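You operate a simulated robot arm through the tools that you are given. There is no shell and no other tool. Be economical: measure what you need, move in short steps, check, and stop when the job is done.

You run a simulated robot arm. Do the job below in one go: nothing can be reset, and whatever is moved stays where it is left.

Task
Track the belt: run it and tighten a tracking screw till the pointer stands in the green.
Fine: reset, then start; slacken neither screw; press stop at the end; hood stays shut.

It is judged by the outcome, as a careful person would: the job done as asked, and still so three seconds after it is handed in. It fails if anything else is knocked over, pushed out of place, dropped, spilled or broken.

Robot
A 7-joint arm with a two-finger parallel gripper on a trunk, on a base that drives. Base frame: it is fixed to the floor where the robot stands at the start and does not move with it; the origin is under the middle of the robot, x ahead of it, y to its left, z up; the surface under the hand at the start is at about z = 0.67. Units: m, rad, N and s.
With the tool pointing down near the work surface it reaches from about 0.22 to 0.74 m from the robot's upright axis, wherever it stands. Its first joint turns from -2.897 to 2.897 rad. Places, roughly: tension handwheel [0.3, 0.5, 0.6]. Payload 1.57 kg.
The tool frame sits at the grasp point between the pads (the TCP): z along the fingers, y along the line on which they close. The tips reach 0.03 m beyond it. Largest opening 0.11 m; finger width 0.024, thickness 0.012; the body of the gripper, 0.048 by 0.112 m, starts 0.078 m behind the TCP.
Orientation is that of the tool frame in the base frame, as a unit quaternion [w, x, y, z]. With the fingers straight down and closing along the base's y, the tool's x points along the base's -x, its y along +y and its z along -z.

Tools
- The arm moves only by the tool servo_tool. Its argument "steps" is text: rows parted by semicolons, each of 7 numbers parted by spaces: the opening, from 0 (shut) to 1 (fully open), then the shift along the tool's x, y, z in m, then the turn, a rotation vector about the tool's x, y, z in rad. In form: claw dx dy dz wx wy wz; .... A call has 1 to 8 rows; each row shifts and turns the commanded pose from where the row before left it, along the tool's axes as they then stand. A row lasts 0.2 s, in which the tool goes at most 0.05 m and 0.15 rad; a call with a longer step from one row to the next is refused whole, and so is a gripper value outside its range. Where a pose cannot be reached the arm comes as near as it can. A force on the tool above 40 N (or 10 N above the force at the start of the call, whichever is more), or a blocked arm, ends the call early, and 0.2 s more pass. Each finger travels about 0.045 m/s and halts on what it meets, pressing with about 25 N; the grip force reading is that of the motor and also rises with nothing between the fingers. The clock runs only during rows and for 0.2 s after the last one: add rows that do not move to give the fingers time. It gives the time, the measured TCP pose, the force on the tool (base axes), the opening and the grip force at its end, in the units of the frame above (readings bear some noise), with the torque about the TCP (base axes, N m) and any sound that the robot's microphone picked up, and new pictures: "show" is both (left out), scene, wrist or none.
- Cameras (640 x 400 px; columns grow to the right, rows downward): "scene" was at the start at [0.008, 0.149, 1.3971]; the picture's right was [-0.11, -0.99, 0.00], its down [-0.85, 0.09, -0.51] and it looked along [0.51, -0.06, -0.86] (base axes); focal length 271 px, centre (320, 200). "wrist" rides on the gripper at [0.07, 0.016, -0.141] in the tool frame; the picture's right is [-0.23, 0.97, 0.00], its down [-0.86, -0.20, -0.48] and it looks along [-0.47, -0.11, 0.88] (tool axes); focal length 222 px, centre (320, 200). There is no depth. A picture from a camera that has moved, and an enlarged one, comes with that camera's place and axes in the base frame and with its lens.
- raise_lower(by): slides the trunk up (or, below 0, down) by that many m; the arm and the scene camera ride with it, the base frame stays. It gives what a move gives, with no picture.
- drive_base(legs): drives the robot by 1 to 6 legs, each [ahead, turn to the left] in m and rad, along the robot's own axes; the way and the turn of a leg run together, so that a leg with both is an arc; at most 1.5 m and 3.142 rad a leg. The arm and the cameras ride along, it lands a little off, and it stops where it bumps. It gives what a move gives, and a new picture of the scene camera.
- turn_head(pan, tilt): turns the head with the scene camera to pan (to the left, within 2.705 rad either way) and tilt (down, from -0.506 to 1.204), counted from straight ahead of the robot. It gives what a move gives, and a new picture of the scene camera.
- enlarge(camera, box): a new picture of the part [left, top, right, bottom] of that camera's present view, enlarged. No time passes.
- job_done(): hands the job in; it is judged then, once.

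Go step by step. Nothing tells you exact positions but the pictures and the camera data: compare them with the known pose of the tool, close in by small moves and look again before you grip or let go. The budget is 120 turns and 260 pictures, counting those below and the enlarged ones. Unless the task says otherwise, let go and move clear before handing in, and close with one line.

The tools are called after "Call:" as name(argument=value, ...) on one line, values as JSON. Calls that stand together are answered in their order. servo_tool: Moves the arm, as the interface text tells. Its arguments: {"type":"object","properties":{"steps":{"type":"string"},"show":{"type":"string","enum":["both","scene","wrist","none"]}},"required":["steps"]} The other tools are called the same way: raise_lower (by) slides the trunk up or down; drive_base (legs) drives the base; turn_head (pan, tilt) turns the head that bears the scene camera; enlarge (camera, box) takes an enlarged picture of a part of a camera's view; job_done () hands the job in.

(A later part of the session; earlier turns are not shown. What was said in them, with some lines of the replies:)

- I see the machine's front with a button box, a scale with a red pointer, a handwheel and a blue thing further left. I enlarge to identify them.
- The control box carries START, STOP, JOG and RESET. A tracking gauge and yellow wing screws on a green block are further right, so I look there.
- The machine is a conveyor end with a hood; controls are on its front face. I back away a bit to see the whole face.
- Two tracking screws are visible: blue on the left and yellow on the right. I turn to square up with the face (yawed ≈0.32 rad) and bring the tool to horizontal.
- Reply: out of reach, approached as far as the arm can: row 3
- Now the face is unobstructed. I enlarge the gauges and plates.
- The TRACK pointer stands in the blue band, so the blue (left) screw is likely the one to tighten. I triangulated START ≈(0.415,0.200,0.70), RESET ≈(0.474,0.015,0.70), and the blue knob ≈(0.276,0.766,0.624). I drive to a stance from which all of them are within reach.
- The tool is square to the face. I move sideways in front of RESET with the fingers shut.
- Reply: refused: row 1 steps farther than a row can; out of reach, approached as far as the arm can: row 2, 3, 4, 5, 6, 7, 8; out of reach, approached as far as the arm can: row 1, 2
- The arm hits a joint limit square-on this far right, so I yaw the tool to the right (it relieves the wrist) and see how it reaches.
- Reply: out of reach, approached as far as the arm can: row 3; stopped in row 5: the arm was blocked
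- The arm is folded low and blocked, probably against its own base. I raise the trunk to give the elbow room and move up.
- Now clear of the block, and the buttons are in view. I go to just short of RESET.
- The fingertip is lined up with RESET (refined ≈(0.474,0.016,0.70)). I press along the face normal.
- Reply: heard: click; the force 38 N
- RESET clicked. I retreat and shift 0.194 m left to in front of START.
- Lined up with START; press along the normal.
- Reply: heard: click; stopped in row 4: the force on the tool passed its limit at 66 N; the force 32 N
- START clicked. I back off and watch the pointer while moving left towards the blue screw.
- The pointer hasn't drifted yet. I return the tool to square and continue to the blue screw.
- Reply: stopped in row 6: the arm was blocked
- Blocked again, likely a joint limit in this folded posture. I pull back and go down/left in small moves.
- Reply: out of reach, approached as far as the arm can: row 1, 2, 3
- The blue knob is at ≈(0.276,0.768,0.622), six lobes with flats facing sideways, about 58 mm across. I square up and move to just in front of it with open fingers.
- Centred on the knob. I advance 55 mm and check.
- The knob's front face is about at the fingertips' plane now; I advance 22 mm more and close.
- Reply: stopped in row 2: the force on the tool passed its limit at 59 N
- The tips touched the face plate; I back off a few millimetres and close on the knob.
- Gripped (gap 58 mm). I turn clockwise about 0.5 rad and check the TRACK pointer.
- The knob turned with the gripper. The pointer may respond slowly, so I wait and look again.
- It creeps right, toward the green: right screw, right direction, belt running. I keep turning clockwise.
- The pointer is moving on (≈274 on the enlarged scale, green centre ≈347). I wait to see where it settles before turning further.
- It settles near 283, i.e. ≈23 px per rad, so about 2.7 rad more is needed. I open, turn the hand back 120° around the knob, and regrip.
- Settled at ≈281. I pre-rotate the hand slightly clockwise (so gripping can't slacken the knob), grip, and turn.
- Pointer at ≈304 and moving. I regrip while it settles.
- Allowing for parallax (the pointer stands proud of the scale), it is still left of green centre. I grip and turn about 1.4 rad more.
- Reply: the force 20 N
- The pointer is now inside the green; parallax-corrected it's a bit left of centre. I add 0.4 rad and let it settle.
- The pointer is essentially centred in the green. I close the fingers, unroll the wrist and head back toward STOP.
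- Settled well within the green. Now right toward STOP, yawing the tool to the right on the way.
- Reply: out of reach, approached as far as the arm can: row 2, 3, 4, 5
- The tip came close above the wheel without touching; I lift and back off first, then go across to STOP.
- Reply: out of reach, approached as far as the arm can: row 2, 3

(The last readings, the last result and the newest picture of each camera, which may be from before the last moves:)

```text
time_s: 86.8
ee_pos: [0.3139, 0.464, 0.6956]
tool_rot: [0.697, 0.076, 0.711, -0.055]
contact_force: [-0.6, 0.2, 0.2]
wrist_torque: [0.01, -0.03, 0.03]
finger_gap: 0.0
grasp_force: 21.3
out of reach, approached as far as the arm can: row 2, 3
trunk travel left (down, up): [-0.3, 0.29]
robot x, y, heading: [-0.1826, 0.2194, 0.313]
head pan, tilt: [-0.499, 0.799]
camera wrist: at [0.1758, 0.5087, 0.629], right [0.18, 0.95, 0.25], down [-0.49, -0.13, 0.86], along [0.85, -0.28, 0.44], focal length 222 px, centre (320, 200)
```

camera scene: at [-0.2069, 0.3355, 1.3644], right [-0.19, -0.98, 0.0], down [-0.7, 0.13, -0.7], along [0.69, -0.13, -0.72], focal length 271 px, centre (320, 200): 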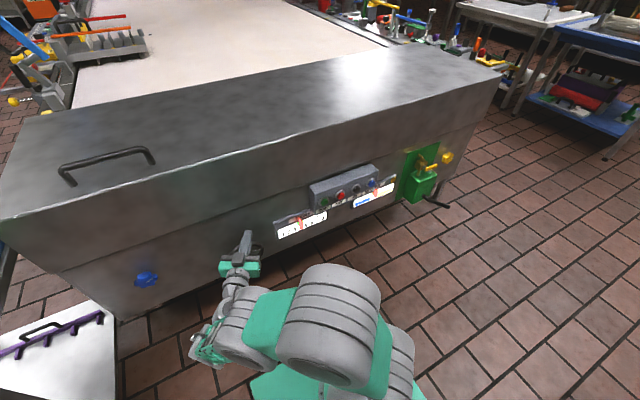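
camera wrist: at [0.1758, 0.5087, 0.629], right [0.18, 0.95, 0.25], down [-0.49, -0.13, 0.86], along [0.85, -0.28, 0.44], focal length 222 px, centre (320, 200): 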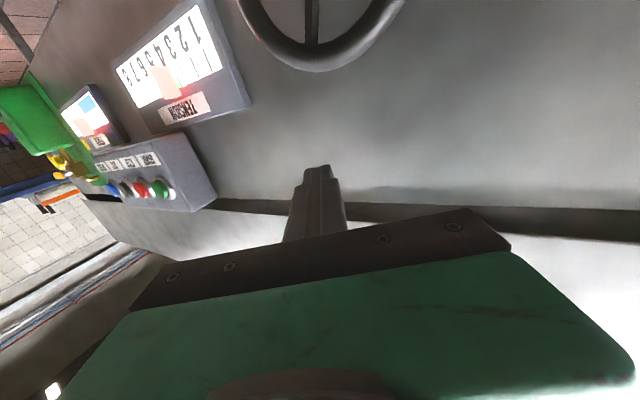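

Call:
servo_tool(steps="0 0 -0.0376 0.0164 0 0 0;0 0 -0.0376 0.0164 0 0 0;0 0 -0.0376 0.0164 0 0 0;0 0 0 0 0 0 0", show="none")

```text
time_s: 87.8
ee_pos: [0.3406, 0.3452, 0.6937]
tool_rot: [0.698, 0.078, 0.71, -0.056]
contact_force: [1.3, -1.1, -0.2]
wrist_torque: [0.03, 0.0, -0.01]
finger_gap: 0.0002
grasp_force: 20.9
trunk travel left (down, up): [-0.3, 0.29]
robot x, y, heading: [-0.1802, 0.2212, 0.313]
head pan, tilt: [-0.499, 0.799]
```

Call:
servo_tool(steps="0 0 -0.019 -0.035 0 0 0;0 0 0 0 0 0 0", show="none")

Call:
servo_tool(steps="0 -0.001 -0.0376 0.0194 0 0 0;0 -0.001 -0.0376 0.0194 0 0 0;0 -0.001 -0.0376 0.0194 0 0 0;0 -0.001 -0.0376 0.0194 0 0 0;0 -0.001 -0.0376 0.0194 0 0 0;0 0 0 0 0 0 0", show="wrist")

```text
time_s: 88.3
ee_pos: [0.3153, 0.3349, 0.7002]
tool_rot: [0.693, 0.077, 0.715, -0.055]
contact_force: [0.1, 0.3, 0.2]
wrist_torque: [-0.02, 0.0, 0.0]
finger_gap: 0.0
grasp_force: 21.3
out of reach, approached as far as the arm can: row 1
trunk travel left (down, up): [-0.3, 0.29]
robot x, y, heading: [-0.1815, 0.2199, 0.311]
head pan, tilt: [-0.499, 0.799]
```

```text
time_s: 89.8
ee_pos: [0.3762, 0.1328, 0.6983]
tool_rot: [0.698, 0.077, 0.71, -0.056]
contact_force: [-0.1, 0.2, 0.1]
wrist_torque: [0.0, 0.0, -0.01]
finger_gap: 0.0003
grasp_force: 21.1
trunk travel left (down, up): [-0.3, 0.29]
robot x, y, heading: [-0.1831, 0.2191, 0.315]
head pan, tilt: [-0.499, 0.799]
camera wrist: at [0.2391, 0.177, 0.6301], right [0.18, 0.95, 0.25], down [-0.5, -0.13, 0.86], along [0.85, -0.28, 0.45], focal length 222 px, centre (320, 200)
```

wrist: 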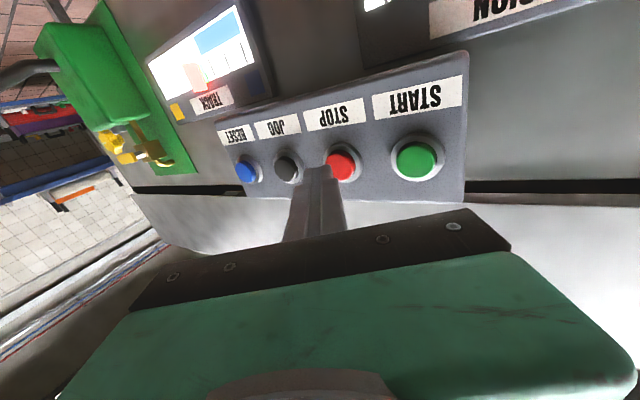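

Aligned with STOP (≈(0.435,0.140,0.699)). I check the pointer from this side before pressing.

Call:
enlarge(camera="wrist", box=[140, 10, 270, 110])

Call:
enlarge(camera="scene", box=[340, 175, 404, 215])

```text
4.00 times, centred on (205, 60) of wrist
camera zoom: at [0.2391, 0.177, 0.6301], right [0.18, 0.95, 0.25], down [-0.5, -0.13, 0.86], along [0.85, -0.28, 0.45], focal length 888 px, centre (780, 760)
```

zoom: 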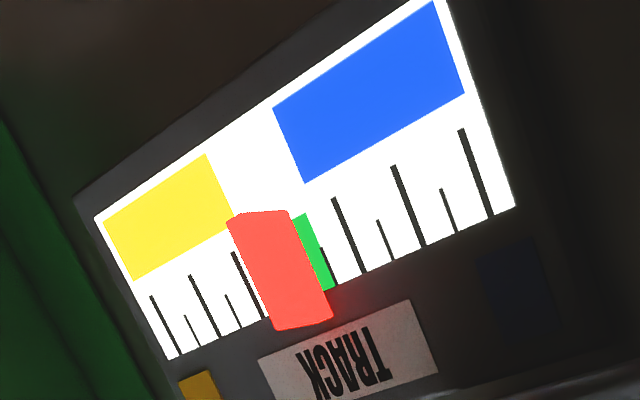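

```text
10.00 times, centred on (372, 195) of scene
camera zoom: at [-0.2067, 0.3354, 1.3644], right [-0.18, -0.98, 0.0], down [-0.7, 0.13, -0.7], along [0.69, -0.13, -0.72], focal length 2713 px, centre (-200, 250)
```

zoom: 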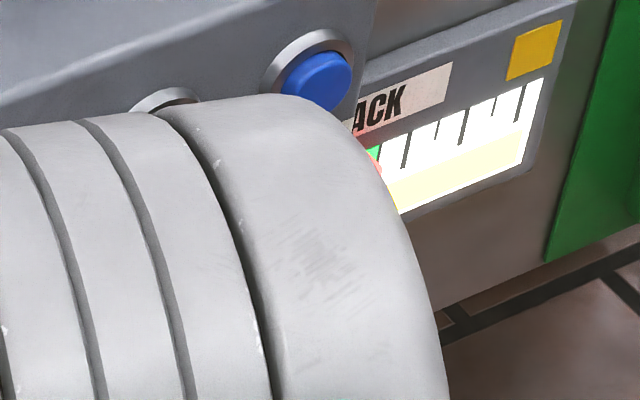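

Pointer sits in the green, but both views are oblique. I shift right for a straighter look before pressing STOP.

Call:
servo_tool(steps="0 0 -0.01 -0.02 0 0 0;0 0 -0.043 0.0234 0 0 0;0 0 -0.043 0.0234 0 0 0;0 0 -0.043 0.0234 0 0 0;0 0 -0.043 0.0234 0 0 0;0 0 -0.043 0.0234 0 0 0;0 0 0 0 0 0 0", show="wrist")

Call:
enlarge(camera="wrist", box=[240, 0, 440, 125])

```text
time_s: 91.3
ee_pos: [0.3588, -0.0303, 0.6652]
tool_rot: [0.698, 0.076, 0.71, -0.055]
contact_force: [-0.3, -0.3, 0.2]
wrist_torque: [0.0, -0.03, -0.01]
finger_gap: 0.0001
grasp_force: 21.0
out of reach, approached as far as the arm can: row 4, 5, 6
trunk travel left (down, up): [-0.3, 0.29]
robot x, y, heading: [-0.1813, 0.2198, 0.316]
head pan, tilt: [-0.499, 0.799]
camera wrist: at [0.2224, 0.0143, 0.5973], right [0.19, 0.95, 0.26], down [-0.49, -0.13, 0.86], along [0.85, -0.29, 0.44], focal length 222 px, centre (320, 200)
```

wrist: 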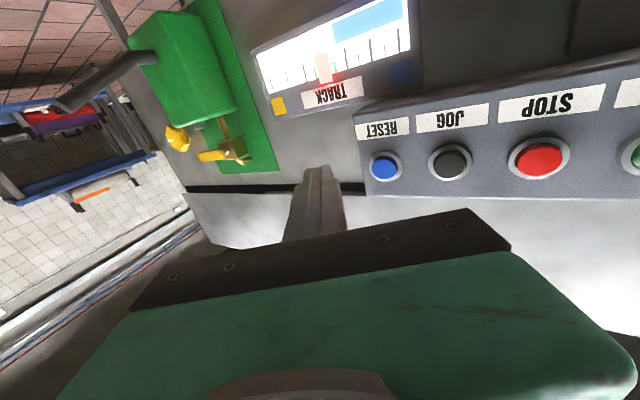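

```text
3.20 times, centred on (340, 62) of wrist
camera zoom: at [0.2224, 0.0143, 0.5973], right [0.19, 0.95, 0.26], down [-0.49, -0.13, 0.86], along [0.85, -0.29, 0.44], focal length 711 px, centre (256, 640)
```

zoom: 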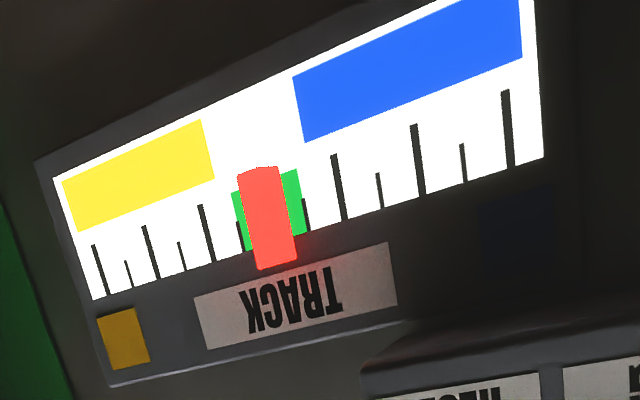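

Nearly straight on, the pointer stands squarely in the green. I go back to STOP.

Call:
servo_tool(steps="0 0 0.043 -0.0234 0 0 0;0 0 0.043 -0.0234 0 0 0;0 0 0.043 -0.0234 0 0 0;0 0 0.043 -0.0234 0 0 0;0 0 0.043 -0.0234 0 0 0;0 0 0 0 0 0 0", show="wrist")

```text
time_s: 92.8
ee_pos: [0.2863, 0.2049, 0.675]
tool_rot: [0.698, 0.078, 0.71, -0.056]
contact_force: [0.1, 0.2, -0.7]
wrist_torque: [-0.01, 0.0, -0.01]
finger_gap: 0.0001
grasp_force: 21.5
trunk travel left (down, up): [-0.3, 0.29]
robot x, y, heading: [-0.1791, 0.2222, 0.314]
head pan, tilt: [-0.499, 0.799]
camera wrist: at [0.1506, 0.2496, 0.6077], right [0.19, 0.95, 0.25], down [-0.49, -0.13, 0.86], along [0.85, -0.28, 0.45], focal length 222 px, centre (320, 200)
```

wrist: 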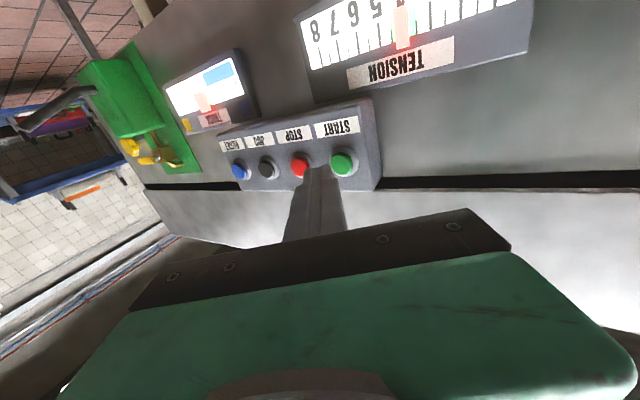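

Call:
servo_tool(steps="0 -0.008 -0.0173 0.0323 0 0 0;0 -0.008 -0.0173 0.0323 0 0 0;0 -0.008 -0.0173 0.0323 0 0 0;0 0 0 0 0 0 0", show="wrist")

```text
time_s: 93.8
ee_pos: [0.3692, 0.1334, 0.6935]
tool_rot: [0.698, 0.077, 0.71, -0.056]
contact_force: [-0.8, 0.5, -0.6]
wrist_torque: [0.01, 0.0, 0.02]
finger_gap: 0.0001
grasp_force: 21.6
trunk travel left (down, up): [-0.3, 0.29]
robot x, y, heading: [-0.1816, 0.217, 0.311]
head pan, tilt: [-0.499, 0.799]
camera wrist: at [0.2333, 0.1781, 0.6266], right [0.19, 0.95, 0.25], down [-0.5, -0.13, 0.86], along [0.85, -0.29, 0.45], focal length 222 px, centre (320, 200)
```

wrist: 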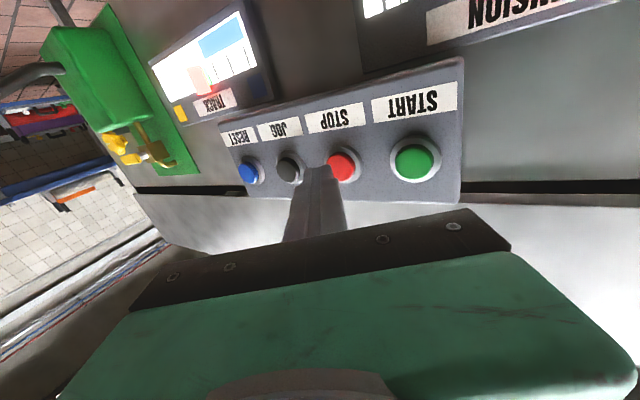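

Call:
servo_tool(steps="0 -0.004 0.0094 0.0165 0 0 0;0 -0.002 0.0082 0.0145 0 0 0;0 0 0.0036 0.0066 0 0 0;0 0 0 0 0 0 0", show="wrist")

```text
time_s: 94.9
ee_pos: [0.4026, 0.142, 0.6962]
tool_rot: [0.695, 0.078, 0.713, -0.059]
contact_force: [-16.4, -6.7, 6.9]
wrist_torque: [0.07, -0.51, 0.0]
finger_gap: 0.0002
grasp_force: 21.3
trunk travel left (down, up): [-0.3, 0.29]
robot x, y, heading: [-0.1827, 0.222, 0.306]
head pan, tilt: [-0.499, 0.799]
heard: click
stopped in row 4: the force on the tool passed its limit at 136 N (the readings are from after the stop); the commanded pose is now the measured one
camera wrist: at [0.2647, 0.1898, 0.6302], right [0.19, 0.95, 0.25], down [-0.49, -0.13, 0.86], along [0.85, -0.29, 0.44], focal length 222 px, centre (320, 200)
```

wrist: 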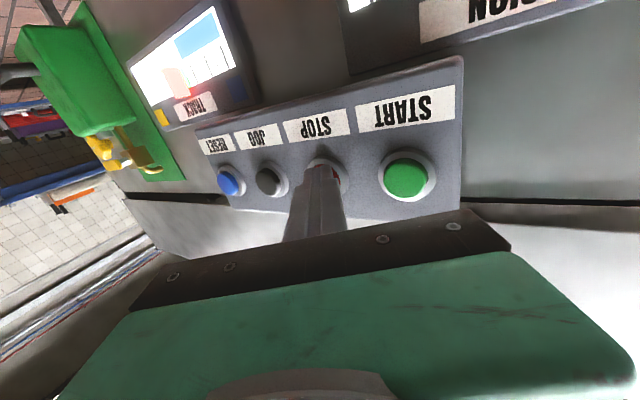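

STOP clicked. I back off straight, then check the gauges and buttons once more.

Call:
servo_tool(steps="0 0 -0.0192 -0.0351 0 0 0;0 0 -0.0192 -0.0351 0 0 0;0 0 -0.019 -0.035 0 0 0;0 0 0 0 0 0 0;0 0 0 0 0 0 0", show="wrist")

Call:
drive_base(legs=[[-0.25, 0]])

Call:
enlarge(camera="scene", box=[200, 80, 440, 230])

Call:
enlarge(camera="wrist", box=[160, 20, 400, 170])

```text
time_s: 96.1
ee_pos: [0.292, 0.1077, 0.7008]
tool_rot: [0.698, 0.077, 0.71, -0.059]
contact_force: [0.2, -0.8, -0.7]
wrist_torque: [-0.01, 0.0, -0.05]
finger_gap: 0.0
grasp_force: 20.8
trunk travel left (down, up): [-0.3, 0.29]
robot x, y, heading: [-0.1835, 0.2232, 0.309]
head pan, tilt: [-0.499, 0.799]
camera wrist: at [0.1562, 0.1527, 0.6326], right [0.19, 0.95, 0.25], down [-0.49, -0.13, 0.86], along [0.85, -0.29, 0.45], focal length 222 px, centre (320, 200)
```

wrist: 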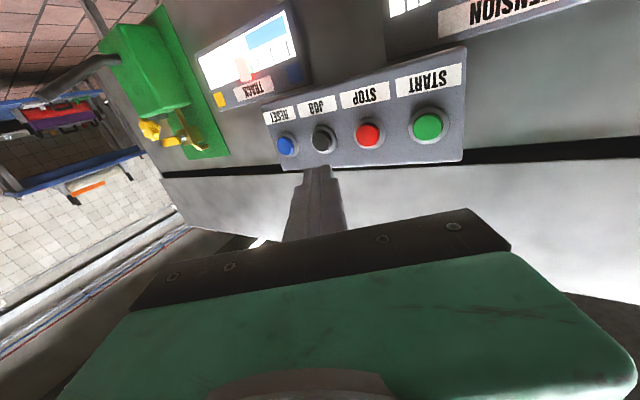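

```text
time_s: 97.9
ee_pos: [0.0537, 0.0316, 0.6989]
tool_rot: [0.697, 0.078, 0.71, -0.058]
contact_force: [-0.1, 0.4, 0.2]
wrist_torque: [-0.01, 0.01, 0.04]
finger_gap: 0.0
grasp_force: 21.0
trunk travel left (down, up): [-0.3, 0.29]
robot x, y, heading: [-0.4214, 0.1439, 0.305]
head pan, tilt: [-0.499, 0.799]
camera scene: at [-0.4465, 0.2591, 1.3644], right [-0.19, -0.98, 0.0], down [-0.7, 0.14, -0.7], along [0.68, -0.13, -0.72], focal length 271 px, centre (320, 200)
```

scene: 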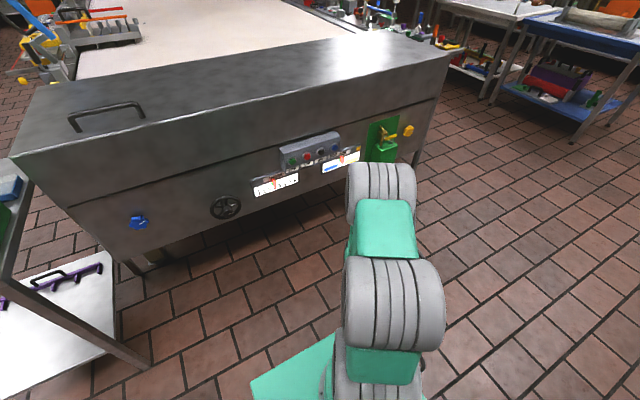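

```text
2.67 times, centred on (320, 155) of scene
camera zoom: at [-0.4465, 0.2591, 1.3644], right [-0.19, -0.98, 0.0], down [-0.7, 0.14, -0.7], along [0.68, -0.13, -0.72], focal length 724 px, centre (320, 320)
```

zoom: 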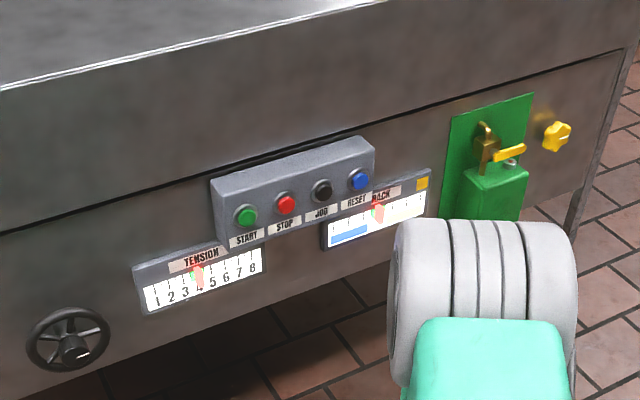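

```text
2.67 times, centred on (280, 95) of wrist
camera zoom: at [-0.0832, 0.0766, 0.632], right [0.19, 0.95, 0.25], down [-0.49, -0.13, 0.86], along [0.85, -0.29, 0.44], focal length 592 px, centre (427, 480)
```

zoom: 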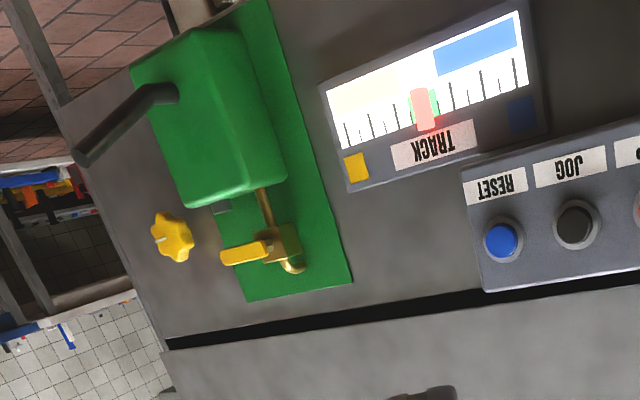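

The pointer is centred in the green, the belt is stopped, and the tension reading, the hood and the yellow screw look unchanged. The arm is clear of the machine, so I hand in.

Call:
job_done()

```text
The job is handed in.
```

The belt is tracked. I pressed RESET then START, tightened only the blue tracking screw until the TRACK pointer stood in the green, and pressed STOP, with the hood left shut.
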